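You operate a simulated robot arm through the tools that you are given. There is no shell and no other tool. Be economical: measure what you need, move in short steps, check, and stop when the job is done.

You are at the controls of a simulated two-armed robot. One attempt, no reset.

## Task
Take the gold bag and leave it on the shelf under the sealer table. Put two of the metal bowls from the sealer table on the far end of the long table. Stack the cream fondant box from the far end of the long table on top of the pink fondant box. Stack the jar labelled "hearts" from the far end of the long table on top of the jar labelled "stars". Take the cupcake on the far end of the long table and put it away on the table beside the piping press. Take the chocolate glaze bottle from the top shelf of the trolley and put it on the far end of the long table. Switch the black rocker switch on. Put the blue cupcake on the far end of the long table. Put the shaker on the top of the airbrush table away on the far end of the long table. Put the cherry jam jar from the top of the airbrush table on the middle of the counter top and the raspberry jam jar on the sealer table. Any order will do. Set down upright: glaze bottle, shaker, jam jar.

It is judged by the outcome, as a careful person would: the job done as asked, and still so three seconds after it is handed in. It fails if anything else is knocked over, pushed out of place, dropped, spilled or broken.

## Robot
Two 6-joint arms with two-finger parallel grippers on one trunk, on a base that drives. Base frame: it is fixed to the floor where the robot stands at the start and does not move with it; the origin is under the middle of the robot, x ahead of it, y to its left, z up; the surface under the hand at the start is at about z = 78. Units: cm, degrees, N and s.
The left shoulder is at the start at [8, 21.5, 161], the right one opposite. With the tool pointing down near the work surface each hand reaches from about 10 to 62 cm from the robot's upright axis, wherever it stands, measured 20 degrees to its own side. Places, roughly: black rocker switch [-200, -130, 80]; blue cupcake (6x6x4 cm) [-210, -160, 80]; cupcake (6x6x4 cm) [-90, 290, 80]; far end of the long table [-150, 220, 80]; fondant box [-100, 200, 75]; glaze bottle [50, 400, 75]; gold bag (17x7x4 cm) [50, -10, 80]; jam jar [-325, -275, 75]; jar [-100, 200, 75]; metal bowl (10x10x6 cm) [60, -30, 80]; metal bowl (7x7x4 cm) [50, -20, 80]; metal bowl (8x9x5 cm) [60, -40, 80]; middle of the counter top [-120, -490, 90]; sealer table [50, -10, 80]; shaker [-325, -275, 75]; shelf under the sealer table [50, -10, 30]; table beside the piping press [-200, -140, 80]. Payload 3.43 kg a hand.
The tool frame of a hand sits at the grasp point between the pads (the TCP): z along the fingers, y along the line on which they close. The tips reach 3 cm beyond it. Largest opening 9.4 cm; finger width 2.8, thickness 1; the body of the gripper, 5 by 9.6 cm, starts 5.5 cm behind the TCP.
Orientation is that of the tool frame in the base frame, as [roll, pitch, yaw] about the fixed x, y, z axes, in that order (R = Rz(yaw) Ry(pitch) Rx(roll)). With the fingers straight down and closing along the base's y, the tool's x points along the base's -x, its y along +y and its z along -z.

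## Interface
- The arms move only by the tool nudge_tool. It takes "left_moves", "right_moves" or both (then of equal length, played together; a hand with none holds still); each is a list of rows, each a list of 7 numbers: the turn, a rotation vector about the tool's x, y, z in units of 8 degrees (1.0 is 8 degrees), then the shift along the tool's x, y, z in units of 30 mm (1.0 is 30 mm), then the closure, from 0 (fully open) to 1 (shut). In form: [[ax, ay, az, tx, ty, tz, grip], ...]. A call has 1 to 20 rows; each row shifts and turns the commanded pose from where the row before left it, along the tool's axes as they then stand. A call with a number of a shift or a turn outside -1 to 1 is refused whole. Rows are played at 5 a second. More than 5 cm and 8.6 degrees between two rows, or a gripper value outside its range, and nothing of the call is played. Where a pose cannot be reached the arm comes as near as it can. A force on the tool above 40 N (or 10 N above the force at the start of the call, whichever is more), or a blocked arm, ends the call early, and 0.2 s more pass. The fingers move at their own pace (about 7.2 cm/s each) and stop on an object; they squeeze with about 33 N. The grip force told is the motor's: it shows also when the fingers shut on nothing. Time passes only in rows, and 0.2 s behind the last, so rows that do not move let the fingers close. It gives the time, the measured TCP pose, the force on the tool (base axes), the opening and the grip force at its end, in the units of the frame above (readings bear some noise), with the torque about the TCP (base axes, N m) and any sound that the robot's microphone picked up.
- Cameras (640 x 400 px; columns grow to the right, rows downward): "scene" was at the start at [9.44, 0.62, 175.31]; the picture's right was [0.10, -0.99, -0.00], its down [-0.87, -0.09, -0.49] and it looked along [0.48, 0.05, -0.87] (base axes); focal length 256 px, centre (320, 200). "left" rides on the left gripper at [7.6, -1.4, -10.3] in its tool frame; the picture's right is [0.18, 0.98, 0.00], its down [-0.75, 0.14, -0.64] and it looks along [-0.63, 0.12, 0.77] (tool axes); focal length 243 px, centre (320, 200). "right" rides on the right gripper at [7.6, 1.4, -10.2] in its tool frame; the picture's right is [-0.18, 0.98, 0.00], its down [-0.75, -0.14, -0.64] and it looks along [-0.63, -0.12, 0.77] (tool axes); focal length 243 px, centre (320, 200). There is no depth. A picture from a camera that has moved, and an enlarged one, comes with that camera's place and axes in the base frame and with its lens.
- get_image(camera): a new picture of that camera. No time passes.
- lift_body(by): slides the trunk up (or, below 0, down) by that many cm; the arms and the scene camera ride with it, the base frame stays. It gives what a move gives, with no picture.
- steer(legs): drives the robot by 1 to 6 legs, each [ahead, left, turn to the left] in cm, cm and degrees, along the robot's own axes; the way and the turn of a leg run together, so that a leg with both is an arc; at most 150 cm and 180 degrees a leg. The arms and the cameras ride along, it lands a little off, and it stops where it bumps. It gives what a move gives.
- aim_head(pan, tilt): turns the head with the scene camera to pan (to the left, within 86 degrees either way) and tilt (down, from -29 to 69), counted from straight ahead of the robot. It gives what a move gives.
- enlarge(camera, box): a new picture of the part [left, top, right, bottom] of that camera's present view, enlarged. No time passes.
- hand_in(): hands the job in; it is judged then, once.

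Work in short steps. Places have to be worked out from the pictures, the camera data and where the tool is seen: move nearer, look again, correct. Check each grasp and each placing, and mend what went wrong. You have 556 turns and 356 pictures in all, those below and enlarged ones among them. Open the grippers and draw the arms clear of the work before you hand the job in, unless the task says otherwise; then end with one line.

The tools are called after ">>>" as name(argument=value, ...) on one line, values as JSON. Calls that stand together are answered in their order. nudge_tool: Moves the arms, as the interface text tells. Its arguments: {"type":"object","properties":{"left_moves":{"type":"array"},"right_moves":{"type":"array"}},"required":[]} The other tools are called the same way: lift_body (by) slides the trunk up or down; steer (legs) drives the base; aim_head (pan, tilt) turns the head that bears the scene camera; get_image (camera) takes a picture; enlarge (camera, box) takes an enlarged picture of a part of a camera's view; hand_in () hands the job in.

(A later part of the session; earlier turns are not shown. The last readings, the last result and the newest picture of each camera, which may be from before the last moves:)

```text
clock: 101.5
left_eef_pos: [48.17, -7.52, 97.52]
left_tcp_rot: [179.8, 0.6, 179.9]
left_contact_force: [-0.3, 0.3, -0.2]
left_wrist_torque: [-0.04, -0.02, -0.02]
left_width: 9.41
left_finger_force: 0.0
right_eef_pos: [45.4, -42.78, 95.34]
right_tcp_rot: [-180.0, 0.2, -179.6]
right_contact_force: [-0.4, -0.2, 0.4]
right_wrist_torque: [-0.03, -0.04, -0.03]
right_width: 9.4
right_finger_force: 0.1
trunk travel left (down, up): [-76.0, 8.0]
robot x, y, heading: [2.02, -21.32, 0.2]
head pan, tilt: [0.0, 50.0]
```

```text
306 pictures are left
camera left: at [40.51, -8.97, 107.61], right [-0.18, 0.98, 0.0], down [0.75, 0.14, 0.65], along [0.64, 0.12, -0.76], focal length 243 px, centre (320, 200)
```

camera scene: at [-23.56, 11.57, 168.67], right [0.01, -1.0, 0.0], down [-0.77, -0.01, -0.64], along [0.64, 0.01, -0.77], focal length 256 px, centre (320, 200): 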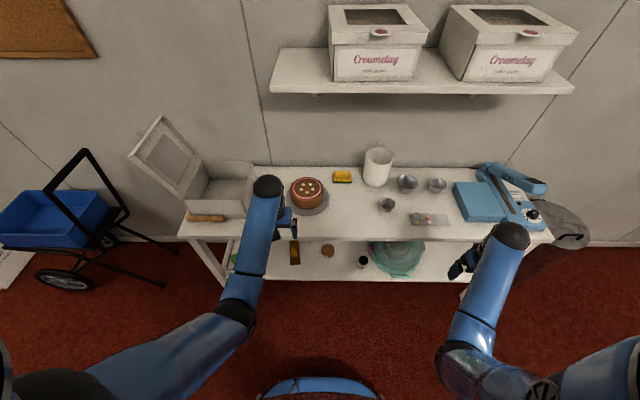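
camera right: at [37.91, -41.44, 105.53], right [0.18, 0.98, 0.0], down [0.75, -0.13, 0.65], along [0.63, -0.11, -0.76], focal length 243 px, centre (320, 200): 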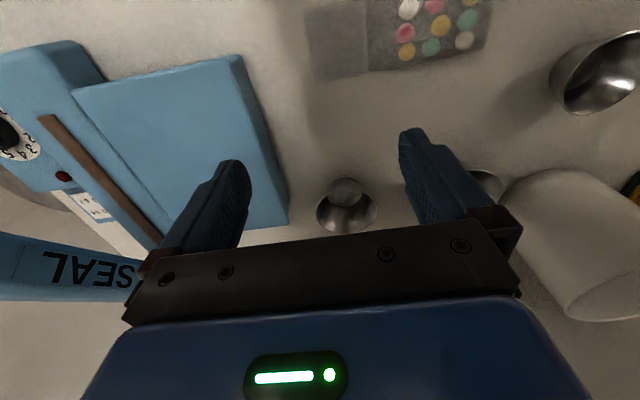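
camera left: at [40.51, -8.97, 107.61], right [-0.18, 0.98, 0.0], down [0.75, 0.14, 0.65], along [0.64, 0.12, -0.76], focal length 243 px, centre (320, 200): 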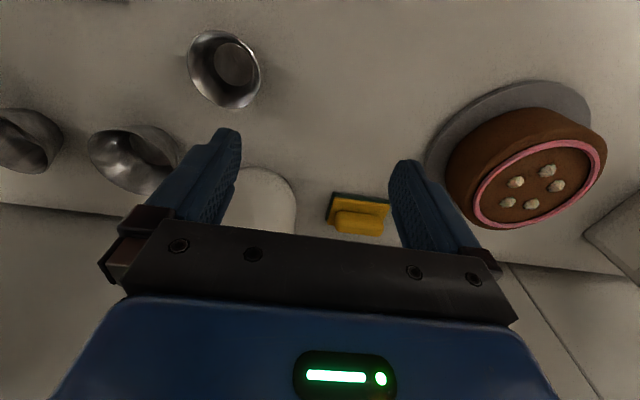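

Small bowl at (47.5,-16.9), right bowl at (58.3,-41.7), ~7.5 cm rim. Move both hands above them at z≈90.

>>> nudge_tool(left_moves=[[0, 0, 0, 0.05, -0.63, 0.5, 0], [0, 0, 0, 0.05, -0.63, 0.5, 0], [0, 0, 0, 0.05, -0.63, 0.5, 0], [0, 0, 0, 0.05, -0.63, 0.5, 0], [0, 0, 0, 0.05, -0.63, 0.5, 0]], right_moves=[[0, 0, 0, -0.86, 0.07, 0.35, 0], [0, 0, 0, -0.86, 0.07, 0.35, 0], [0, 0, 0, -0.86, 0.07, 0.35, 0], [0, 0, 0, -0.86, 0.07, 0.35, 0], [0, 0, 0, -0.86, 0.07, 0.35, 0]])

>>> get_image(camera="right")

>>> get_image(camera="left")

```text
clock: 102.7
left_eef_pos: [47.81, -17.18, 89.67]
left_tcp_rot: [179.8, 0.4, 179.8]
left_contact_force: [0.3, -0.2, 0.1]
left_wrist_torque: [-0.01, 0.04, 0.02]
left_width: 9.42
left_finger_force: 0.0
right_eef_pos: [59.06, -41.91, 89.87]
right_tcp_rot: [-179.9, 0.0, -179.6]
right_contact_force: [-1.7, -0.3, 0.6]
right_wrist_torque: [-0.01, 0.03, 0.01]
right_width: 9.43
right_finger_force: 0.1
trunk travel left (down, up): [-76.0, 8.0]
robot x, y, heading: [2.31, -20.9, 0.8]
head pan, tilt: [0.0, 50.0]
```

```text
305 pictures are left
camera right: at [51.46, -40.45, 100.03], right [0.18, 0.98, 0.0], down [0.75, -0.13, 0.64], along [0.63, -0.11, -0.77], focal length 243 px, centre (320, 200)
```

right: 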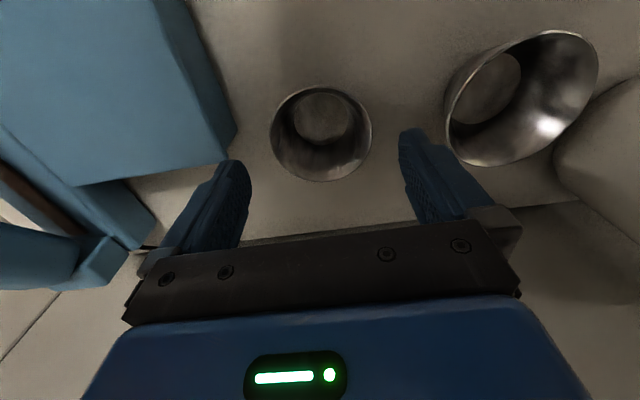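

```text
304 pictures are left
camera left: at [40.06, -18.57, 99.9], right [-0.18, 0.98, 0.0], down [0.75, 0.14, 0.65], along [0.64, 0.12, -0.76], focal length 243 px, centre (320, 200)
```

left: 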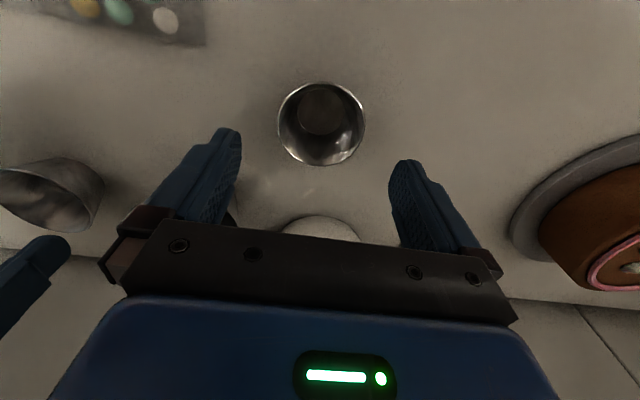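

Both centred. Descend and close on the rims.

>>> nudge_tool(left_moves=[[0, 0, 0, 0, 0.02, 0.67, 0], [0, 0, 0, 0, 0, 0.67, 0], [0, 0, 0, 0, 0, 0.67, 0], [0, 0, 0, 0, 0, 0.66, 0], [0, 0, 0, 0, 0, 0, 0.4], [0, 0, 0, 0, 0, 0, 1], [0, 0, 0, 0, 0, 0, 1], [0, 0, 0, 0, 0, 0, 1]], right_moves=[[0, 0, 0, 0, 0.07, 0.63, 0], [0, 0, 0, 0, 0, 0.63, 0], [0, 0, 0, 0, 0, 0.63, 0], [0, 0, 0, 0, 0, 0.63, 0], [0, 0, 0, 0, 0, 0, 0.4], [0, 0, 0, 0, 0, 0, 1], [0, 0, 0, 0, 0, 0, 1], [0, 0, 0, 0, 0, 0, 1]])

>>> get_image(camera="right")

>>> get_image(camera="left")

```text
clock: 104.5
left_eef_pos: [47.82, -16.92, 81.83]
left_tcp_rot: [179.8, 0.4, 179.7]
left_contact_force: [0.8, 0.0, 0.5]
left_wrist_torque: [-0.02, -0.01, -0.02]
left_width: 6.82
left_finger_force: 33.2
right_eef_pos: [58.66, -41.61, 82.35]
right_tcp_rot: [-179.8, 0.1, -179.7]
right_contact_force: [-0.8, 0.0, 0.1]
right_wrist_torque: [0.02, 0.0, 0.0]
right_width: 8.25
right_finger_force: 33.1
trunk travel left (down, up): [-76.0, 8.0]
robot x, y, heading: [1.79, -21.12, 0.3]
head pan, tilt: [0.0, 50.0]
```

```text
303 pictures are left
camera right: at [51.16, -40.23, 92.47], right [0.18, 0.98, 0.0], down [0.75, -0.13, 0.64], along [0.63, -0.11, -0.77], focal length 243 px, centre (320, 200)
```

right: 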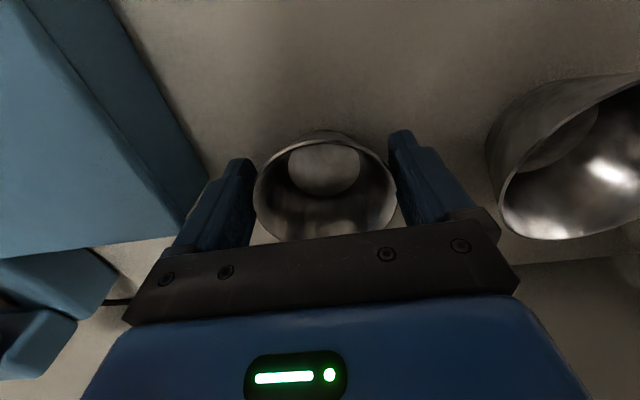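

```text
302 pictures are left
camera left: at [40.05, -18.31, 91.92], right [-0.18, 0.98, 0.0], down [0.75, 0.14, 0.65], along [0.64, 0.12, -0.76], focal length 243 px, centre (320, 200)
```

left: 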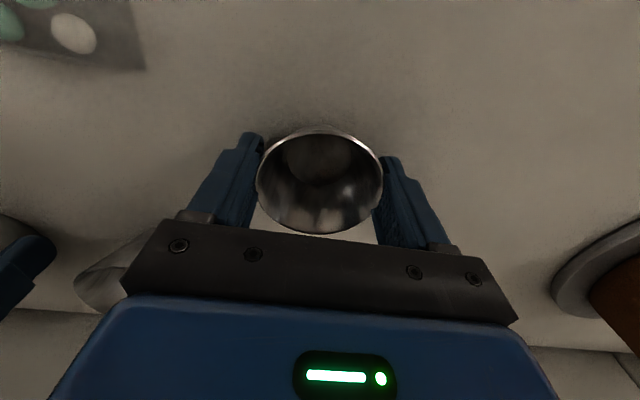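

Both bowls gripped. Lift 10 cm, back off, and turn left toward the long table.

>>> nudge_tool(left_moves=[[0, 0, 0, 0, 0, -0.85, 1], [0, 0, 0, 0, 0, -0.85, 1], [0, 0, 0, 0, 0, -0.85, 1], [0, 0, 0, 0, 0, -0.85, 1]], right_moves=[[0, 0, 0, 0, 0, -0.85, 1], [0, 0, 0, 0.2, 0, -0.85, 1], [0, 0, 0, 0.2, 0, -0.85, 1], [0, 0, 0, 0.2, 0, -0.85, 1]])

>>> steer(legs=[[-36, 0, 0], [0, 0, 90]])

>>> aim_head(pan=20, tilt=30)

>>> get_image(camera="scene")

```text
clock: 105.5
left_eef_pos: [47.52, -16.99, 92.05]
left_tcp_rot: [179.8, 0.5, 179.7]
left_contact_force: [0.3, 0.2, -0.9]
left_wrist_torque: [0.0, 0.02, 0.04]
left_width: 6.8
left_finger_force: 32.9
right_eef_pos: [56.84, -41.89, 92.61]
right_tcp_rot: [-179.8, 0.1, -179.6]
right_contact_force: [0.2, 0.0, -1.2]
right_wrist_torque: [0.01, 0.02, 0.03]
right_width: 8.22
right_finger_force: 32.7
trunk travel left (down, up): [-76.0, 8.0]
robot x, y, heading: [2.39, -21.34, 0.4]
head pan, tilt: [0.0, 50.0]
```

```text
clock: 111.7
left_eef_pos: [-39.38, 23.76, 92.05]
left_tcp_rot: [179.7, 0.4, -89.8]
left_contact_force: [-0.1, -0.3, -1.4]
left_wrist_torque: [-0.02, -0.02, 0.0]
left_width: 6.76
left_finger_force: 32.6
right_eef_pos: [-14.61, 33.25, 92.58]
right_tcp_rot: [-179.9, 0.2, -89.1]
right_contact_force: [-0.6, 0.5, -1.7]
right_wrist_torque: [-0.03, 0.01, -0.02]
right_width: 8.27
right_finger_force: 33.5
trunk travel left (down, up): [-76.0, 8.0]
robot x, y, heading: [-34.89, -21.75, 90.7]
head pan, tilt: [0.0, 50.0]
```

```text
clock: 112.5
left_eef_pos: [-39.47, 23.82, 92.03]
left_tcp_rot: [179.7, 0.3, -89.6]
left_contact_force: [-0.3, -0.5, -0.9]
left_wrist_torque: [-0.03, 0.0, -0.01]
left_width: 6.81
left_finger_force: 32.4
right_eef_pos: [-14.58, 33.16, 92.48]
right_tcp_rot: [-179.9, 0.1, -89.1]
right_contact_force: [0.6, -0.4, -1.5]
right_wrist_torque: [-0.01, 0.03, 0.0]
right_width: 8.23
right_finger_force: 32.9
trunk travel left (down, up): [-76.0, 8.0]
robot x, y, heading: [-34.74, -21.72, 90.8]
head pan, tilt: [20.0, 30.0]
```

```text
301 pictures are left
camera scene: at [-38.16, -10.18, 171.62], right [0.93, 0.36, 0.0], down [0.18, -0.47, -0.87], along [-0.31, 0.81, -0.5], focal length 256 px, centre (320, 200)
```

scene: 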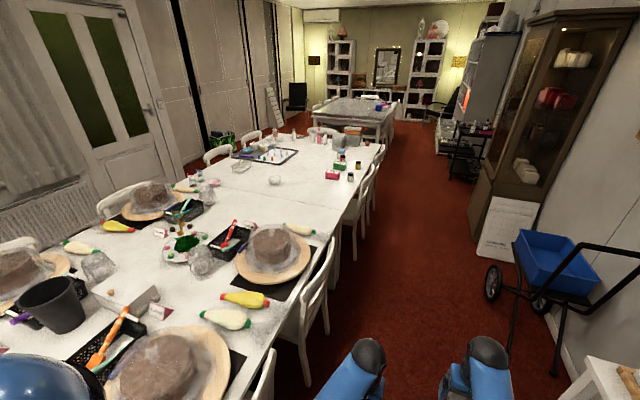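

The long table stands left with chairs tucked along its side; far-end items lie near its right edge around y≈185–225. Drive along the corridor at x≈-12.

>>> steer(legs=[[0, -22, 0], [110, 0, 0]])

>>> aim_head(pan=45, tilt=35)

>>> get_image(camera="scene")

```text
clock: 119.3
left_eef_pos: [-19.13, 131.56, 92.04]
left_tcp_rot: [179.8, 0.4, -89.6]
left_contact_force: [0.5, 0.9, -1.1]
left_wrist_torque: [0.02, 0.03, -0.03]
left_width: 6.8
left_finger_force: 33.1
right_eef_pos: [5.57, 141.03, 92.64]
right_tcp_rot: [-179.9, 0.1, -89.1]
right_contact_force: [-0.5, -0.4, -0.7]
right_wrist_torque: [-0.02, -0.01, 0.02]
right_width: 8.2
right_finger_force: 33.1
trunk travel left (down, up): [-76.0, 8.0]
robot x, y, heading: [-14.37, 86.11, 91.0]
head pan, tilt: [20.0, 30.0]
```

```text
clock: 120.2
left_eef_pos: [-19.18, 131.61, 91.94]
left_tcp_rot: [179.9, 0.4, -89.7]
left_contact_force: [-1.0, -0.1, -0.5]
left_wrist_torque: [0.01, -0.02, 0.01]
left_width: 6.81
left_finger_force: 33.4
right_eef_pos: [5.51, 141.13, 92.54]
right_tcp_rot: [-179.9, 0.1, -89.0]
right_contact_force: [-0.3, 0.0, -0.2]
right_wrist_torque: [0.05, -0.01, -0.01]
right_width: 8.18
right_finger_force: 33.3
trunk travel left (down, up): [-76.0, 8.0]
robot x, y, heading: [-14.28, 86.13, 91.0]
head pan, tilt: [45.0, 35.0]
```

```text
300 pictures are left
camera scene: at [-20.96, 95.34, 170.84], right [0.69, 0.72, 0.0], down [0.41, -0.4, -0.82], along [-0.59, 0.57, -0.57], focal length 256 px, centre (320, 200)
```

scene: 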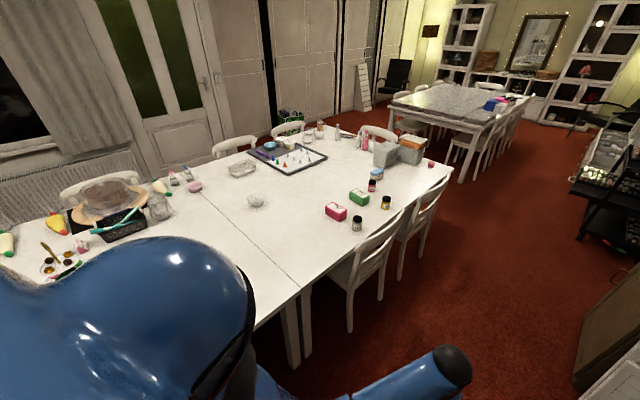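

Zoom on the far-end items to read them.

>>> enlarge(camera="scene", box=[300, 110, 480, 250])

>>> enlarge(camera="scene", box=[160, 100, 340, 240])

```text
2.86 times, centred on (390, 180) of scene
camera zoom: at [-20.96, 95.34, 170.84], right [0.69, 0.72, 0.0], down [0.41, -0.4, -0.82], along [-0.59, 0.57, -0.57], focal length 732 px, centre (120, 257)
```

zoom: 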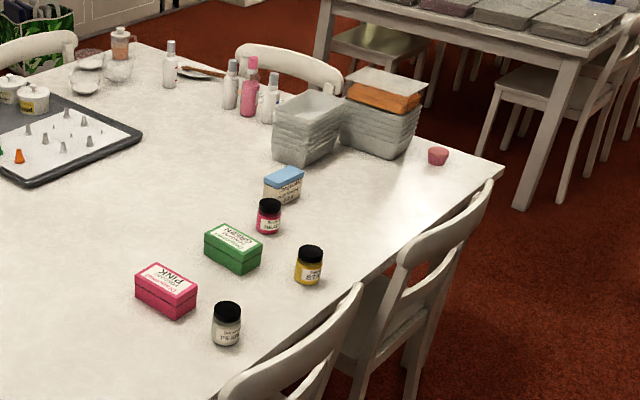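

```text
2.86 times, centred on (250, 170) of scene
camera zoom: at [-20.96, 95.34, 170.84], right [0.69, 0.72, 0.0], down [0.41, -0.4, -0.82], along [-0.59, 0.57, -0.57], focal length 732 px, centre (520, 286)
```

zoom: 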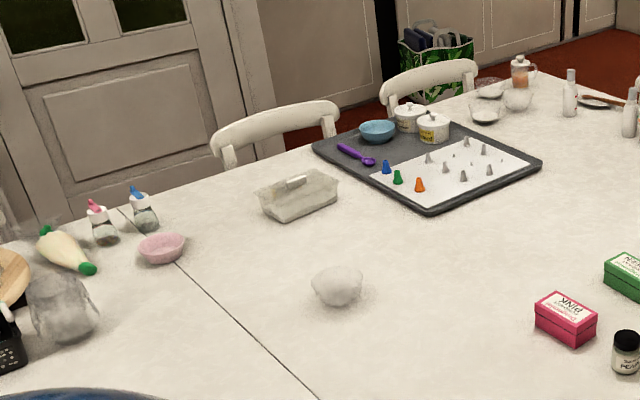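

I have the layout: pink box (-101,186), green (-101,208), third box (-110,239), jars at (-85,186), (-86,214), (-104,224), cupcake (-91,284); chairs' backs at x≈-69, top z≈88. Raise to clear chairs, drive to y≈237 and turn to face the table.

>>> lift_body(by=8)

>>> steer(legs=[[76, 0, 0], [75, 0, 0], [0, 0, 89]])

>>> aim_head(pan=0, tilt=45)

>>> get_image(camera="scene")

```text
clock: 121.4
left_eef_pos: [-19.02, 131.61, 99.95]
left_tcp_rot: [179.7, 0.4, -89.6]
left_contact_force: [-0.2, 1.0, -0.1]
left_wrist_torque: [-0.01, -0.01, 0.0]
left_width: 6.79
left_finger_force: 32.7
right_eef_pos: [5.61, 141.21, 100.4]
right_tcp_rot: [-179.9, 0.0, -89.0]
right_contact_force: [0.1, 0.1, -1.0]
right_wrist_torque: [-0.02, 0.04, -0.02]
right_width: 8.2
right_finger_force: 32.9
trunk travel left (down, up): [-84.0, 0.0]
robot x, y, heading: [-14.35, 86.11, 90.9]
head pan, tilt: [45.0, 35.0]
```

```text
clock: 133.0
left_eef_pos: [-63.28, 237.56, 99.88]
left_tcp_rot: [179.8, 0.4, -1.5]
left_contact_force: [-0.2, 1.1, -0.5]
left_wrist_torque: [-0.01, -0.03, 0.0]
left_width: 6.78
left_finger_force: 32.6
right_eef_pos: [-72.12, 262.62, 100.66]
right_tcp_rot: [-179.9, 0.1, -0.8]
right_contact_force: [0.5, -0.7, -0.4]
right_wrist_torque: [-0.01, -0.02, -0.01]
right_width: 8.16
right_finger_force: 32.9
trunk travel left (down, up): [-84.0, 0.0]
robot x, y, heading: [-18.04, 241.09, 179.4]
head pan, tilt: [45.0, 35.0]
```

```text
clock: 134.2
left_eef_pos: [-63.33, 237.59, 99.99]
left_tcp_rot: [179.8, 0.4, -1.5]
left_contact_force: [-0.5, 0.3, -0.7]
left_wrist_torque: [-0.03, 0.03, -0.01]
left_width: 6.82
left_finger_force: 33.2
right_eef_pos: [-71.98, 262.55, 100.48]
right_tcp_rot: [-179.9, 0.1, -0.7]
right_contact_force: [-0.4, -0.3, 0.3]
right_wrist_torque: [0.02, -0.03, -0.03]
right_width: 8.2
right_finger_force: 32.8
trunk travel left (down, up): [-84.0, 0.0]
robot x, y, heading: [-18.12, 240.6, 179.0]
head pan, tilt: [0.0, 45.0]
```

```text
297 pictures are left
camera scene: at [-29.05, 240.88, 177.36], right [0.01, 1.0, 0.0], down [0.71, -0.01, -0.71], along [-0.71, 0.01, -0.71], focal length 256 px, centre (320, 200)
```

scene: 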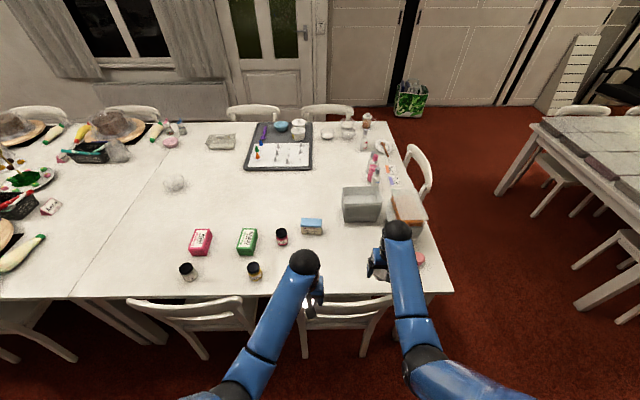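

Zoom on the labelled items.

>>> enlarge(camera="scene", box=[170, 195, 340, 300])

>>> enlarge(camera="scene", box=[290, 150, 460, 300])

```text
3.76 times, centred on (255, 248) of scene
camera zoom: at [-29.05, 240.88, 177.36], right [0.01, 1.0, 0.0], down [0.71, -0.01, -0.71], along [-0.71, 0.01, -0.71], focal length 965 px, centre (565, 21)
```

zoom: 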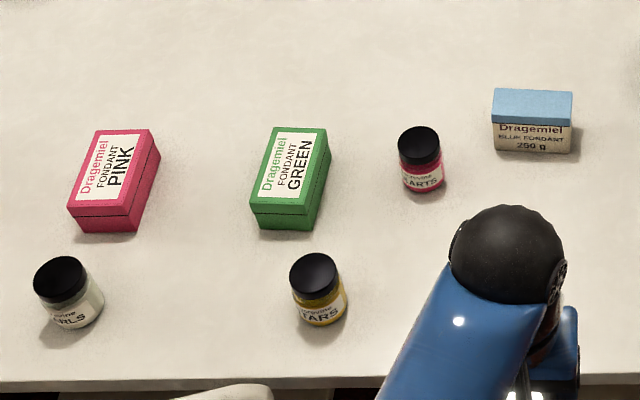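

```text
2.67 times, centred on (375, 225) of scene
camera zoom: at [-29.05, 240.88, 177.36], right [0.01, 1.0, 0.0], down [0.71, -0.01, -0.71], along [-0.71, 0.01, -0.71], focal length 684 px, centre (173, 133)
```

zoom: 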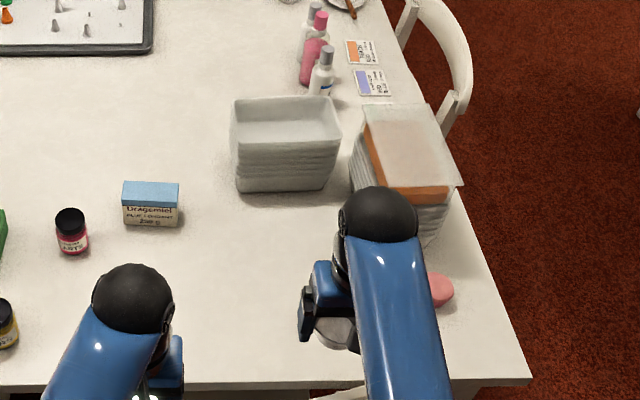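

The third box reads "Blue fondant" with a cream body — I'll verify closer later. First place the bowls: drive in 17 cm, extend, lower the trunk 10.

>>> steer(legs=[[17, 0, 0]])

>>> nudge_tool(left_moves=[[0, 0, 0, -0.8, 0, 0, 1], [0, 0, 0, -0.8, 0, 0, 1], [0, 0, 0, -0.8, 0, 0, 1], [0, 0, 0, -0.7, 0, 0, 1]], right_moves=[[0, 0, 0, -0.3, 0, 0, 1], [0, 0, 0, -0.3, 0, 0, 1], [0, 0, 0, -0.3, 0, 0, 1], [0, 0, 0, -0.3, 0, 0, 1]])

>>> lift_body(by=-10)

>>> get_image(camera="scene")

>>> get_image(camera="right")

```text
clock: 135.6
left_eef_pos: [-79.44, 238.07, 100.01]
left_tcp_rot: [179.8, 0.5, -1.9]
left_contact_force: [0.1, 0.2, -0.6]
left_wrist_torque: [-0.01, 0.01, 0.0]
left_width: 6.81
left_finger_force: 33.2
right_eef_pos: [-87.89, 263.22, 100.7]
right_tcp_rot: [-179.9, 0.2, -1.2]
right_contact_force: [0.8, -0.2, -1.1]
right_wrist_torque: [-0.04, 0.0, -0.01]
right_width: 8.15
right_finger_force: 32.2
trunk travel left (down, up): [-84.0, 0.0]
robot x, y, heading: [-34.22, 241.11, 178.7]
head pan, tilt: [0.0, 45.0]
```

```text
clock: 136.6
left_eef_pos: [-89.35, 238.54, 99.88]
left_tcp_rot: [179.8, 0.3, -1.9]
left_contact_force: [-0.2, 0.4, -0.6]
left_wrist_torque: [-0.02, 0.0, -0.01]
left_width: 6.8
left_finger_force: 33.0
right_eef_pos: [-92.08, 263.4, 100.32]
right_tcp_rot: [-179.9, -0.1, -1.2]
right_contact_force: [-0.6, 0.4, -1.8]
right_wrist_torque: [0.01, -0.04, 0.01]
right_width: 8.19
right_finger_force: 33.2
trunk travel left (down, up): [-84.0, 0.0]
robot x, y, heading: [-33.94, 240.82, 178.7]
head pan, tilt: [0.0, 45.0]
```

```text
clock: 137.9
left_eef_pos: [-89.22, 238.47, 90.04]
left_tcp_rot: [179.9, 0.4, -2.0]
left_contact_force: [-0.3, -1.1, 0.2]
left_wrist_torque: [0.02, 0.0, 0.02]
left_width: 6.8
left_finger_force: 33.4
right_eef_pos: [-91.99, 263.33, 90.45]
right_tcp_rot: [-179.9, 0.1, -1.3]
right_contact_force: [-0.5, 0.1, -1.2]
right_wrist_torque: [0.01, 0.0, 0.0]
right_width: 8.16
right_finger_force: 32.7
trunk travel left (down, up): [-74.0, 10.0]
robot x, y, heading: [-34.35, 241.42, 178.6]
head pan, tilt: [0.0, 45.0]
```

```text
294 pictures are left
camera scene: at [-45.48, 241.25, 167.36], right [0.02, 1.0, 0.0], down [0.71, -0.01, -0.71], along [-0.71, 0.01, -0.71], focal length 256 px, centre (320, 200)
```

scene: 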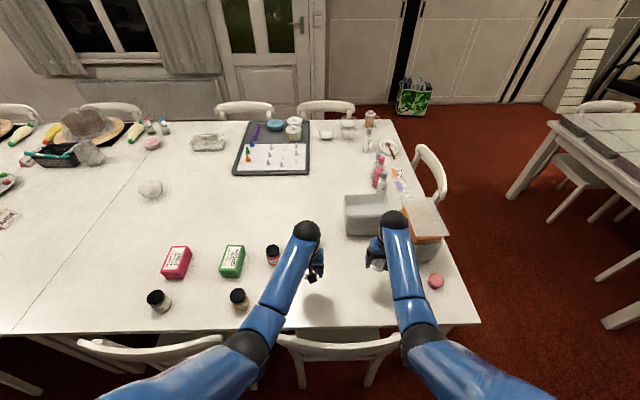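

```text
293 pictures are left
camera right: at [-84.29, 261.73, 100.61], right [-0.21, -0.98, 0.0], down [-0.75, 0.16, 0.64], along [-0.63, 0.13, -0.77], focal length 243 px, centre (320, 200)
```

right: 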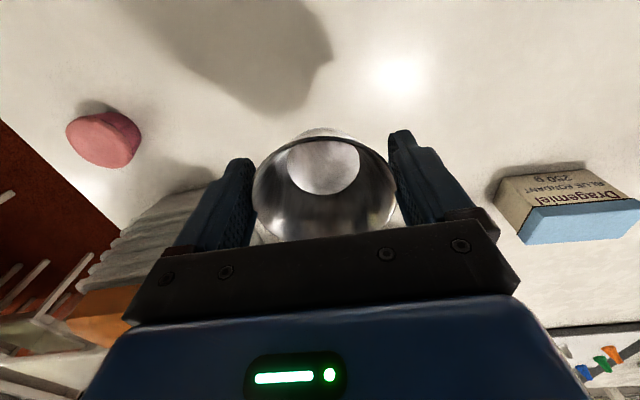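

Both bowls hang over free table. Lower the trunk 8 more, then feel for the table with small arm steps.

>>> lift_body(by=-8)

>>> nudge_tool(left_moves=[[0, 0, 0, 0, 0, 0.2, 1], [0, 0, 0, 0, 0, 0.2, 1], [0, 0, 0, 0, 0, 0.2, 1], [0, 0, 0, 0, 0, 0, 1]], right_moves=[[0, 0, 0, 0, 0, 0.2, 1], [0, 0, 0, 0, 0, 0.2, 1], [0, 0, 0, 0, 0, 0.2, 1], [0, 0, 0, 0, 0, 0, 1]])

>>> get_image(camera="left")

```text
clock: 139.1
left_eef_pos: [-89.11, 238.45, 82.1]
left_tcp_rot: [179.7, 0.4, -1.9]
left_contact_force: [-0.2, 0.0, -1.1]
left_wrist_torque: [0.01, 0.0, 0.03]
left_width: 6.76
left_finger_force: 32.7
right_eef_pos: [-92.0, 263.32, 82.44]
right_tcp_rot: [-180.0, 0.0, -1.2]
right_contact_force: [0.0, 0.8, -0.6]
right_wrist_torque: [0.0, -0.02, -0.03]
right_width: 8.16
right_finger_force: 33.2
trunk travel left (down, up): [-66.0, 18.0]
robot x, y, heading: [-34.43, 241.06, 178.8]
head pan, tilt: [0.0, 45.0]
```

```text
clock: 140.1
left_eef_pos: [-89.22, 238.32, 80.12]
left_tcp_rot: [179.8, 0.4, -1.8]
left_contact_force: [0.9, 0.4, -1.3]
left_wrist_torque: [0.01, -0.01, 0.0]
left_width: 6.78
left_finger_force: 33.1
right_eef_pos: [-91.83, 263.33, 80.61]
right_tcp_rot: [-179.9, 0.1, -1.3]
right_contact_force: [0.4, -0.5, -0.5]
right_wrist_torque: [0.0, 0.0, -0.02]
right_width: 8.16
right_finger_force: 33.0
trunk travel left (down, up): [-66.0, 18.0]
robot x, y, heading: [-34.32, 241.23, 178.7]
head pan, tilt: [0.0, 45.0]
```

```text
292 pictures are left
camera left: at [-81.39, 239.61, 90.38], right [0.15, -0.99, 0.0], down [-0.75, -0.11, 0.65], along [-0.64, -0.1, -0.76], focal length 243 px, centre (320, 200)
```

left: 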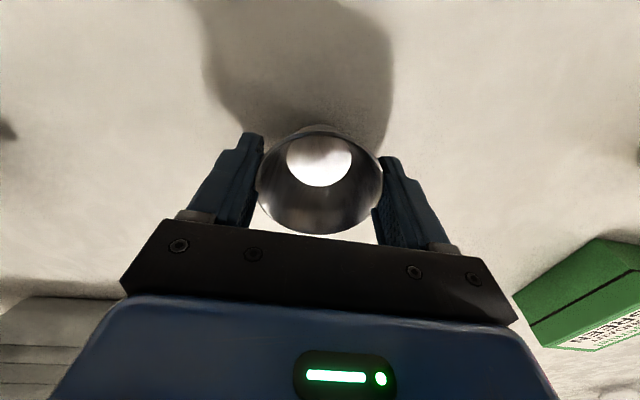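

No contact yet; continue with 3 mm rows.

>>> nudge_tool(left_moves=[[0, 0, 0, 0, 0, 0.1, 1], [0, 0, 0, 0, 0, 0.1, 1], [0, 0, 0, 0, 0, 0.1, 1], [0, 0, 0, 0, 0, 0, 1]], right_moves=[[0, 0, 0, 0, 0, 0.1, 1], [0, 0, 0, 0, 0, 0.1, 1], [0, 0, 0, 0, 0, 0.1, 1], [0, 0, 0, 0, 0, 0, 1]])

```text
clock: 141.1
left_eef_pos: [-89.2, 238.4, 79.34]
left_tcp_rot: [179.8, 0.4, -1.9]
left_contact_force: [0.4, 0.4, -1.4]
left_wrist_torque: [0.01, 0.02, -0.06]
left_width: 6.79
left_finger_force: 32.7
right_eef_pos: [-91.92, 263.41, 79.74]
right_tcp_rot: [-179.9, 0.0, -1.2]
right_contact_force: [-0.1, -0.5, -1.1]
right_wrist_torque: [0.02, -0.01, 0.0]
right_width: 8.17
right_finger_force: 33.0
trunk travel left (down, up): [-66.0, 18.0]
robot x, y, heading: [-34.39, 240.77, 178.8]
head pan, tilt: [0.0, 45.0]
```

>>> nudge_tool(left_moves=[[0, 0, 0, 0, 0, 0.1, 1], [0, 0, 0, 0, 0, 0.1, 1], [0, 0, 0, 0, 0, 0.05, 1], [0, 0, 0, 0, 0, 0, 1]], right_moves=[[0, 0, 0, 0, 0, 0.1, 1], [0, 0, 0, 0, 0, 0.1, 1], [0, 0, 0, 0, 0, 0.05, 1], [0, 0, 0, 0, 0, 0, 1]])

```text
clock: 142.1
left_eef_pos: [-89.03, 238.44, 78.7]
left_tcp_rot: [179.8, 0.5, -1.8]
left_contact_force: [-0.7, -0.3, -0.1]
left_wrist_torque: [-0.02, 0.02, 0.01]
left_width: 6.8
left_finger_force: 33.1
right_eef_pos: [-91.86, 263.47, 79.41]
right_tcp_rot: [-179.8, 0.4, -1.2]
right_contact_force: [-2.5, 1.7, 21.7]
right_wrist_torque: [0.33, 0.28, 0.03]
right_width: 8.16
right_finger_force: 33.3
trunk travel left (down, up): [-66.0, 18.0]
robot x, y, heading: [-34.14, 241.53, 178.6]
head pan, tilt: [0.0, 45.0]
```

Right bowl touches (table ≈ z 75). Lower the left a little more, then release the right.

>>> nudge_tool(left_moves=[[0, 0, 0, 0, 0, 0.06, 1], [0, 0, 0, 0, 0, 0.05, 1], [0, 0, 0, 0, 0, 0, 1], [0, 0, 0, 0, 0, 0, 1]], right_moves=[[0, 0, 0, 0, 0, -0.03, 1], [0, 0, 0, 0, 0, 0, 0.7], [0, 0, 0, 0, 0, 0, 0], [0, 0, 0, 0, 0, 0, 0]])

```text
clock: 143.1
left_eef_pos: [-89.11, 238.57, 78.59]
left_tcp_rot: [179.9, 0.8, -1.9]
left_contact_force: [-1.6, -3.1, 29.0]
left_wrist_torque: [0.02, 0.08, 0.04]
left_width: 6.82
left_finger_force: 33.3
right_eef_pos: [-91.63, 263.28, 79.18]
right_tcp_rot: [-179.9, 0.2, -1.2]
right_contact_force: [0.8, 0.0, 0.4]
right_wrist_torque: [-0.02, 0.01, 0.02]
right_width: 9.39
right_finger_force: 0.1
trunk travel left (down, up): [-66.0, 18.0]
robot x, y, heading: [-34.09, 241.3, 178.7]
head pan, tilt: [0.0, 45.0]
```

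Left touches too. Release it and raise both hands straight up.

>>> nudge_tool(left_moves=[[0, 0, 0, 0, 0, -0.05, 1], [0, 0, 0, 0, 0, 0, 0.6], [0, 0, 0, 0, 0, 0, 0], [0, 0, 0, 0, 0, 0, 0], [0, 0, 0, 0, 0, -0.8, 0], [0, 0, 0, 0, 0, -1, 0], [0, 0, 0, 0, 0, -1, 0], [0, 0, 0, 0, 0, -0.5, 0]], right_moves=[[0, 0, 0, 0, 0, 0, 0], [0, 0, 0, 0, 0, 0, 0], [0, 0, 0, 0, 0, 0, 0], [0, 0, 0, 0, 0, 0, 0], [0, 0, 0, 0, 0, -0.8, 0], [0, 0, 0, 0, 0, -1, 0], [0, 0, 0, 0, 0, -1, 0], [0, 0, 0, 0, 0, -0.5, 0]])

>>> get_image(camera="left")

>>> get_image(camera="right")

```text
clock: 144.9
left_eef_pos: [-89.3, 238.5, 88.36]
left_tcp_rot: [179.8, 0.4, -1.8]
left_contact_force: [0.3, 0.0, -0.2]
left_wrist_torque: [-0.01, -0.01, -0.02]
left_width: 9.39
left_finger_force: 0.0
right_eef_pos: [-91.99, 263.18, 88.94]
right_tcp_rot: [-179.9, -0.1, -1.2]
right_contact_force: [0.0, 1.1, -0.1]
right_wrist_torque: [0.0, 0.03, 0.01]
right_width: 9.39
right_finger_force: 0.0
trunk travel left (down, up): [-66.0, 18.0]
robot x, y, heading: [-33.9, 241.24, 178.8]
head pan, tilt: [0.0, 45.0]
```

```text
291 pictures are left
camera left: at [-81.45, 239.69, 98.52], right [0.15, -0.99, 0.0], down [-0.75, -0.11, 0.65], along [-0.64, -0.1, -0.76], focal length 243 px, centre (320, 200)
```

left: 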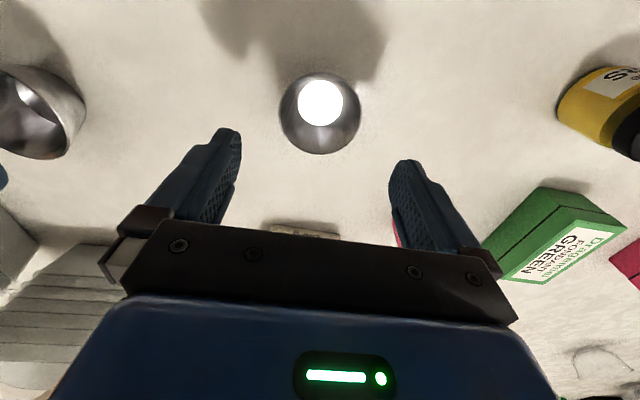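

```text
290 pictures are left
camera right: at [-84.3, 261.6, 99.1], right [-0.21, -0.98, 0.0], down [-0.75, 0.16, 0.64], along [-0.63, 0.13, -0.77], focal length 243 px, centre (320, 200)
```

right: 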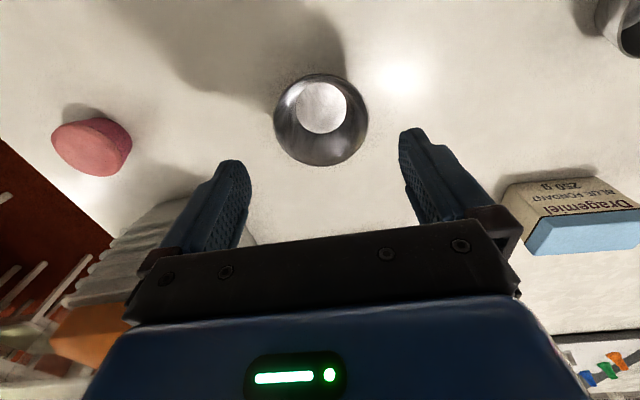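

Bowls are placed. Zoom on the third box's label to be sure which it is.

>>> enlarge(camera="right", box=[480, 160, 640, 270])

>>> enlarge(camera="scene", box=[140, 100, 460, 330])

```text
3.64 times, centred on (560, 215) of right
camera zoom: at [-84.3, 261.6, 99.1], right [-0.21, -0.98, 0.0], down [-0.75, 0.16, 0.64], along [-0.63, 0.13, -0.77], focal length 882 px, centre (-553, 146)
```

zoom: 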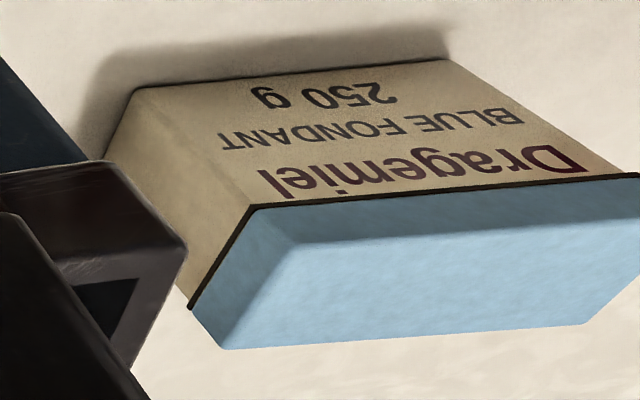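

```text
1.74 times, centred on (300, 215) of scene
camera zoom: at [-45.39, 241.22, 159.36], right [0.02, 1.0, 0.0], down [0.71, -0.01, -0.71], along [-0.71, 0.01, -0.71], focal length 446 px, centre (355, 174)
```

zoom: 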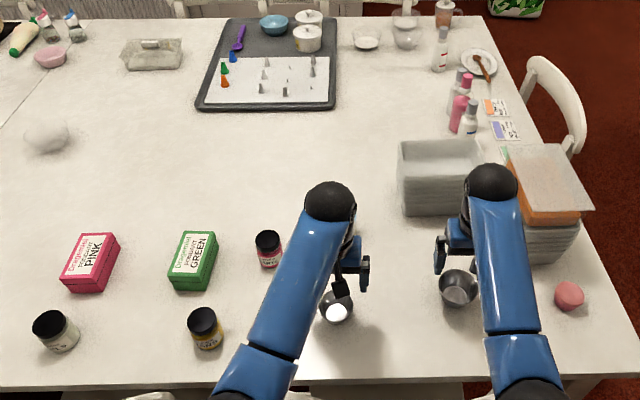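

The cream-bodied box is the only cream one: that's the "cream fondant box". I'll first do the hearts jar with the left hand: raise 5, move over it at about (-103,224).

>>> lift_body(by=5)

>>> nudge_tool(left_moves=[[0, 0, 0, 0, 0.97, 0, 0], [0, 0, 0, 0, 0.97, 0, 0], [0, 0, 0, 0, 0.97, 0, 0], [0, 0, 0, -0.9, 0.97, 0, 0], [0, 0, 0, -0.9, 0.97, 0, 0], [0, 0, 0, -0.9, 0, 0, 0], [0, 0, 0, -0.9, 0, 0, 0]])

>>> get_image(camera="left")

```text
clock: 145.8
left_eef_pos: [-89.17, 238.49, 93.27]
left_tcp_rot: [179.8, 0.4, -1.9]
left_contact_force: [0.8, 0.0, 0.2]
left_wrist_torque: [-0.01, 0.01, 0.0]
left_width: 9.4
left_finger_force: 0.1
right_eef_pos: [-92.1, 263.19, 93.73]
right_tcp_rot: [-179.9, 0.0, -1.2]
right_contact_force: [0.6, 0.1, -0.3]
right_wrist_torque: [0.01, 0.02, -0.02]
right_width: 9.41
right_finger_force: 0.1
trunk travel left (down, up): [-71.0, 13.0]
robot x, y, heading: [-34.3, 240.87, 178.5]
head pan, tilt: [0.0, 45.0]
```

```text
clock: 147.4
left_eef_pos: [-100.69, 224.38, 93.44]
left_tcp_rot: [179.8, 0.3, -2.0]
left_contact_force: [-0.5, -0.2, -0.6]
left_wrist_torque: [-0.01, -0.04, -0.05]
left_width: 9.42
left_finger_force: 0.1
right_eef_pos: [-92.12, 263.22, 93.83]
right_tcp_rot: [-179.9, 0.0, -1.1]
right_contact_force: [0.0, 0.6, -0.1]
right_wrist_torque: [-0.01, -0.03, 0.01]
right_width: 9.4
right_finger_force: 0.0
trunk travel left (down, up): [-71.0, 13.0]
robot x, y, heading: [-33.93, 240.92, 178.7]
head pan, tilt: [0.0, 45.0]
```

```text
287 pictures are left
camera left: at [-92.84, 225.54, 103.74], right [0.15, -0.99, 0.0], down [-0.75, -0.11, 0.65], along [-0.64, -0.1, -0.76], focal length 243 px, centre (320, 200)
```

left: 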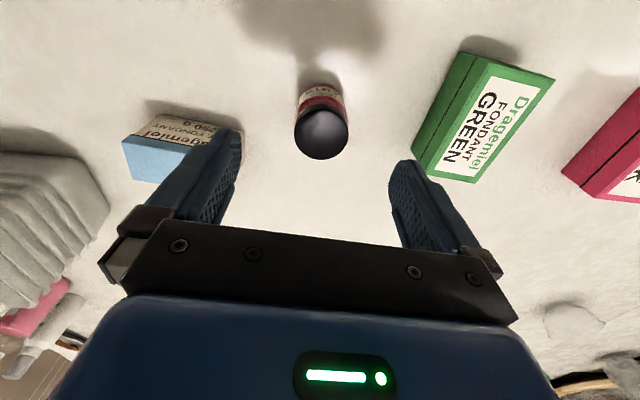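

Jar at (-103,223.7). Centre the left hand over it and move the right hand away from its bowl before lowering.

>>> nudge_tool(left_moves=[[0, 0, 0, -0.4, 0.1, 0, 0], [0, 0, 0, -0.4, 0.1, 0, 0], [0, 0, 0, 0, 0, 0, 0]], right_moves=[[0, 0, 0, 1, -0.8, 0, 0], [0, 0, 0, 1, -0.8, 0, 0], [0, 0, 0, 0.8, -0.8, 0, 0]])

>>> lift_body(by=-8)

>>> get_image(camera="left")

```text
clock: 148.2
left_eef_pos: [-103.02, 223.76, 93.53]
left_tcp_rot: [179.7, 0.4, -1.8]
left_contact_force: [0.2, 0.2, -0.4]
left_wrist_torque: [0.0, 0.01, 0.0]
left_width: 9.39
left_finger_force: 0.1
right_eef_pos: [-83.37, 270.34, 93.29]
right_tcp_rot: [-180.0, 0.2, -1.2]
right_contact_force: [-0.2, 0.8, 0.4]
right_wrist_torque: [0.01, 0.02, 0.02]
right_width: 9.43
right_finger_force: 0.1
right hand out of reach, approached as far as the arm can: row 3
trunk travel left (down, up): [-71.0, 13.0]
robot x, y, heading: [-33.88, 240.84, 178.8]
head pan, tilt: [0.0, 45.0]
```

```text
clock: 149.4
left_eef_pos: [-102.96, 223.82, 85.57]
left_tcp_rot: [179.8, 0.5, -1.9]
left_contact_force: [0.7, -0.3, 0.2]
left_wrist_torque: [-0.02, 0.04, -0.01]
left_width: 9.39
left_finger_force: 0.1
right_eef_pos: [-83.5, 270.24, 85.23]
right_tcp_rot: [-180.0, 0.1, -1.1]
right_contact_force: [-0.8, 0.2, 0.2]
right_wrist_torque: [-0.03, 0.0, 0.01]
right_width: 9.42
right_finger_force: 0.1
trunk travel left (down, up): [-63.0, 21.0]
robot x, y, heading: [-33.99, 241.04, 178.7]
head pan, tilt: [0.0, 45.0]
```

```text
286 pictures are left
camera left: at [-95.21, 225.01, 95.7], right [0.15, -0.99, 0.0], down [-0.75, -0.11, 0.65], along [-0.64, -0.1, -0.76], focal length 243 px, centre (320, 200)
```

left: 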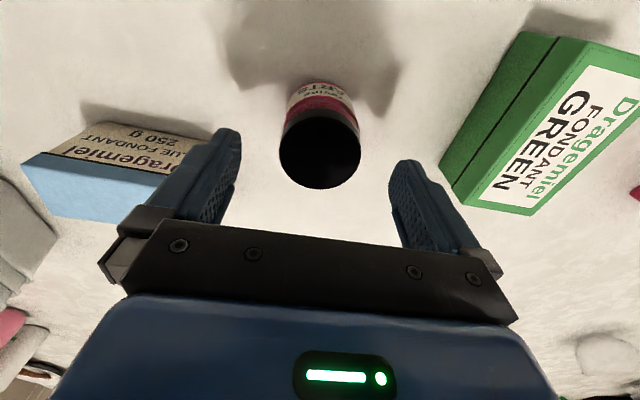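

Centred. Lower 6.3 and close.

>>> lift_body(by=-6.3)

>>> nudge_tool(left_moves=[[0, 0, 0, 0, 0, 0, 0.5], [0, 0, 0, 0, 0, 0, 1], [0, 0, 0, 0, 0, 0, 1], [0, 0, 0, 0, 0, 0, 1]])

>>> get_image(camera="left")

```text
clock: 150.4
left_eef_pos: [-102.98, 223.83, 79.17]
left_tcp_rot: [179.8, 0.5, -1.8]
left_contact_force: [0.2, -1.0, -0.3]
left_wrist_torque: [0.0, 0.01, 0.02]
left_width: 9.41
left_finger_force: 0.0
right_eef_pos: [-83.4, 270.31, 78.83]
right_tcp_rot: [-179.9, 0.2, -1.2]
right_contact_force: [0.0, 1.1, -0.1]
right_wrist_torque: [-0.01, -0.02, -0.02]
right_width: 9.4
right_finger_force: 0.0
trunk travel left (down, up): [-56.7, 27.3]
robot x, y, heading: [-34.04, 241.03, 178.8]
head pan, tilt: [0.0, 45.0]
```

```text
clock: 151.4
left_eef_pos: [-102.92, 223.83, 79.25]
left_tcp_rot: [179.8, 0.4, -1.9]
left_contact_force: [-1.2, 1.1, 0.1]
left_wrist_torque: [0.02, -0.01, 0.01]
left_width: 5.49
left_finger_force: 33.2
right_eef_pos: [-83.46, 270.32, 78.95]
right_tcp_rot: [-179.9, 0.2, -1.1]
right_contact_force: [0.3, -0.2, -0.8]
right_wrist_torque: [-0.04, -0.01, 0.02]
right_width: 9.38
right_finger_force: 0.0
trunk travel left (down, up): [-56.7, 27.3]
robot x, y, heading: [-34.0, 241.15, 178.8]
head pan, tilt: [0.0, 45.0]
```

```text
285 pictures are left
camera left: at [-95.22, 225.01, 89.39], right [0.15, -0.99, 0.0], down [-0.75, -0.11, 0.65], along [-0.64, -0.1, -0.76], focal length 243 px, centre (320, 200)
```

left: 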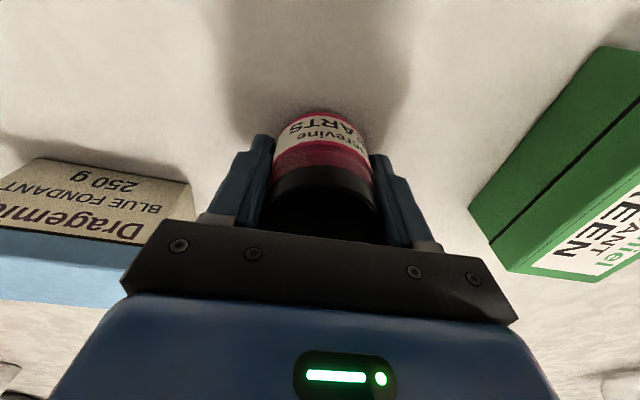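

Hearts jar gripped. Lift with the trunk 18 cm, then move back over the stars jar.

>>> lift_body(by=18)

>>> nudge_tool(left_moves=[[0, 0, 0, 0.8, 0.3, 0.2, 1], [0, 0, 0, 0.8, 0.4, 0.2, 1], [0, 0, 0, 0.8, 0.4, 0.2, 1], [0, 0, 0, 0.8, 0.4, 0.2, 1], [0, 0, 0, 0.8, 0.4, 0.2, 1], [0, 0, 0, 0.8, 0.4, 0.2, 1], [0, 0, 0, 0.8, 0.4, 0, 1]])

>>> aim_head(pan=10, tilt=50)

>>> get_image(camera="left")

>>> get_image(camera="scene")

```text
clock: 153.4
left_eef_pos: [-103.0, 223.85, 97.14]
left_tcp_rot: [179.7, 0.4, -1.9]
left_contact_force: [0.5, 0.8, -0.9]
left_wrist_torque: [0.01, 0.0, 0.01]
left_width: 5.45
left_finger_force: 32.8
right_eef_pos: [-83.51, 270.41, 96.87]
right_tcp_rot: [-179.9, 0.1, -1.2]
right_contact_force: [0.2, 0.3, 0.1]
right_wrist_torque: [0.02, 0.01, -0.01]
right_width: 9.44
right_finger_force: 0.0
trunk travel left (down, up): [-74.7, 9.3]
robot x, y, heading: [-34.15, 241.05, 178.9]
head pan, tilt: [0.0, 45.0]
```

```text
clock: 155.0
left_eef_pos: [-86.63, 215.12, 93.71]
left_tcp_rot: [179.9, 0.4, -1.9]
left_contact_force: [-1.0, 0.6, -1.9]
left_wrist_torque: [0.01, -0.01, 0.05]
left_width: 5.45
left_finger_force: 32.8
right_eef_pos: [-83.54, 270.31, 96.88]
right_tcp_rot: [-179.9, 0.3, -1.3]
right_contact_force: [-0.6, 0.2, 0.2]
right_wrist_torque: [0.01, 0.06, -0.01]
right_width: 9.42
right_finger_force: 0.1
trunk travel left (down, up): [-74.7, 9.3]
robot x, y, heading: [-33.8, 241.48, 178.8]
head pan, tilt: [0.0, 45.0]
```

```text
clock: 155.7
left_eef_pos: [-86.59, 215.2, 93.73]
left_tcp_rot: [179.8, 0.4, -1.9]
left_contact_force: [0.3, 0.3, -2.3]
left_wrist_torque: [-0.01, 0.02, 0.01]
left_width: 5.48
left_finger_force: 32.8
right_eef_pos: [-83.49, 270.25, 96.94]
right_tcp_rot: [-179.8, 0.2, -1.2]
right_contact_force: [0.1, -0.3, -0.2]
right_wrist_torque: [0.02, 0.02, -0.01]
right_width: 9.42
right_finger_force: 0.1
trunk travel left (down, up): [-74.7, 9.3]
robot x, y, heading: [-34.39, 240.81, 178.9]
head pan, tilt: [10.0, 50.0]
```

```text
284 pictures are left
camera left: at [-78.85, 216.36, 103.85], right [0.15, -0.99, 0.0], down [-0.75, -0.11, 0.65], along [-0.64, -0.1, -0.76], focal length 243 px, centre (320, 200)
```

left: 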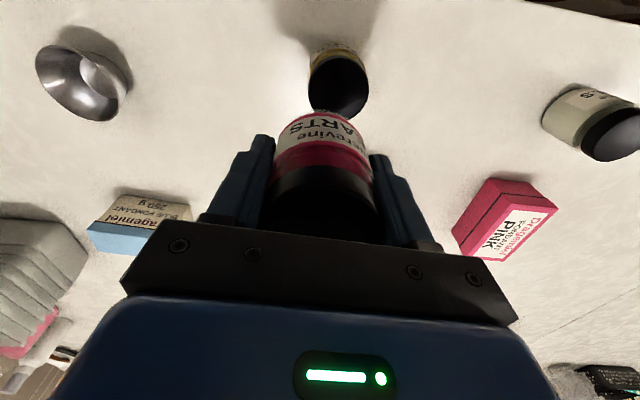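

```text
283 pictures are left
camera scene: at [-44.88, 239.87, 167.38], right [-0.15, 0.99, 0.0], down [0.76, 0.12, -0.64], along [-0.64, -0.1, -0.77], focal length 256 px, centre (320, 200)
```

scene: 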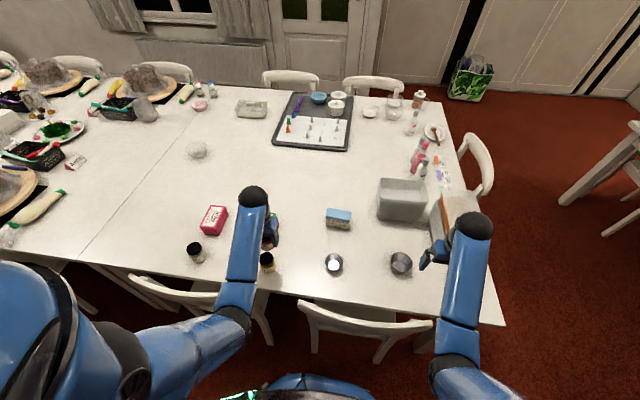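

Stars jar lid at about (-84.3,214). Shift over it and lower to just above the lid, then inspect.

>>> nudge_tool(left_moves=[[0, 0, 0, 0.37, 0.2, 0, 1], [0, 0, 0, 0.36, 0.2, 0, 1], [0, 0, 0, 0, 0, 0.6, 1], [0, 0, 0, 0, 0, 0.6, 1], [0, 0, 0, 0, 0, 0.3, 1], [0, 0, 0, 0, 0, 0, 1]])

>>> get_image(camera="left")

>>> enlarge(camera="scene", box=[220, 200, 320, 290])

>>> get_image(camera="right")

```text
clock: 157.1
left_eef_pos: [-84.54, 213.9, 88.86]
left_tcp_rot: [179.8, 0.4, -1.9]
left_contact_force: [-0.2, 0.0, -1.2]
left_wrist_torque: [0.02, -0.01, 0.01]
left_width: 5.47
left_finger_force: 33.2
right_eef_pos: [-83.46, 270.32, 96.92]
right_tcp_rot: [-179.9, 0.1, -1.3]
right_contact_force: [0.1, -0.5, 0.0]
right_wrist_torque: [-0.04, -0.01, 0.02]
right_width: 9.38
right_finger_force: 0.1
trunk travel left (down, up): [-74.7, 9.3]
robot x, y, heading: [-33.9, 241.25, 178.8]
head pan, tilt: [10.0, 50.0]
```

```text
282 pictures are left
camera left: at [-76.78, 215.04, 99.17], right [0.15, -0.99, 0.0], down [-0.75, -0.11, 0.65], along [-0.64, -0.1, -0.76], focal length 243 px, centre (320, 200)
```

left: 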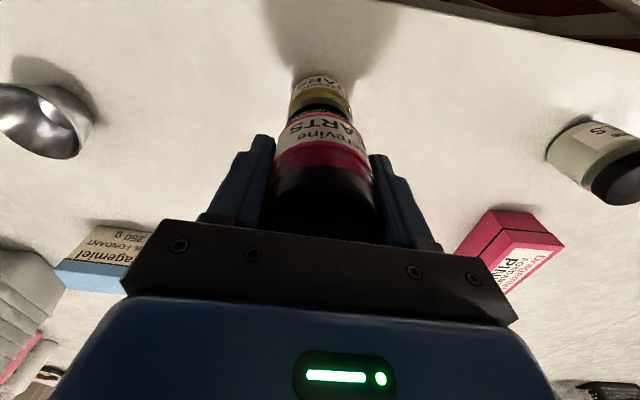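

```text
4.44 times, centred on (270, 245) of scene
camera zoom: at [-44.91, 239.88, 167.37], right [-0.15, 0.99, 0.0], down [0.76, 0.12, -0.64], along [-0.64, -0.1, -0.77], focal length 1139 px, centre (542, 0)
```

zoom: 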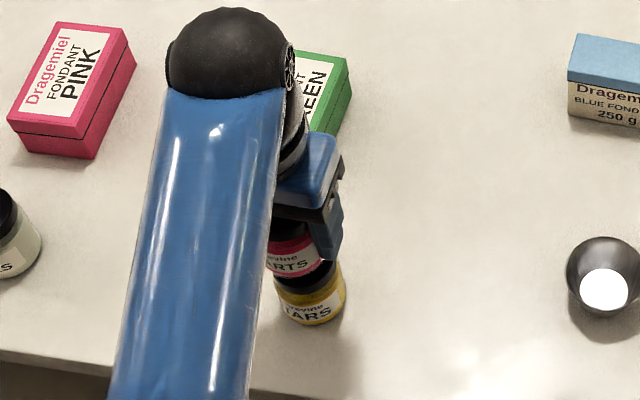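

```text
280 pictures are left
camera right: at [-75.81, 268.72, 107.08], right [-0.21, -0.98, 0.0], down [-0.75, 0.16, 0.64], along [-0.63, 0.13, -0.76], focal length 243 px, centre (320, 200)
```

right: 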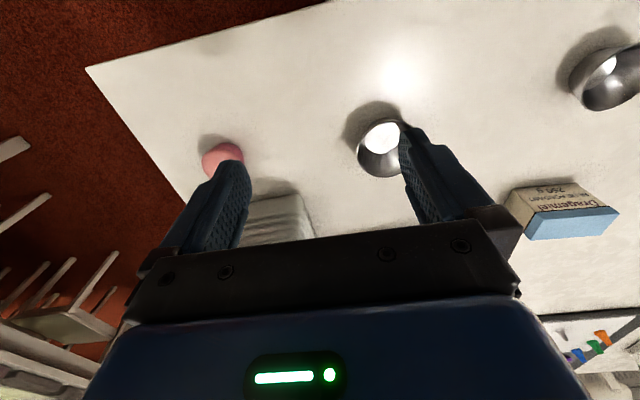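

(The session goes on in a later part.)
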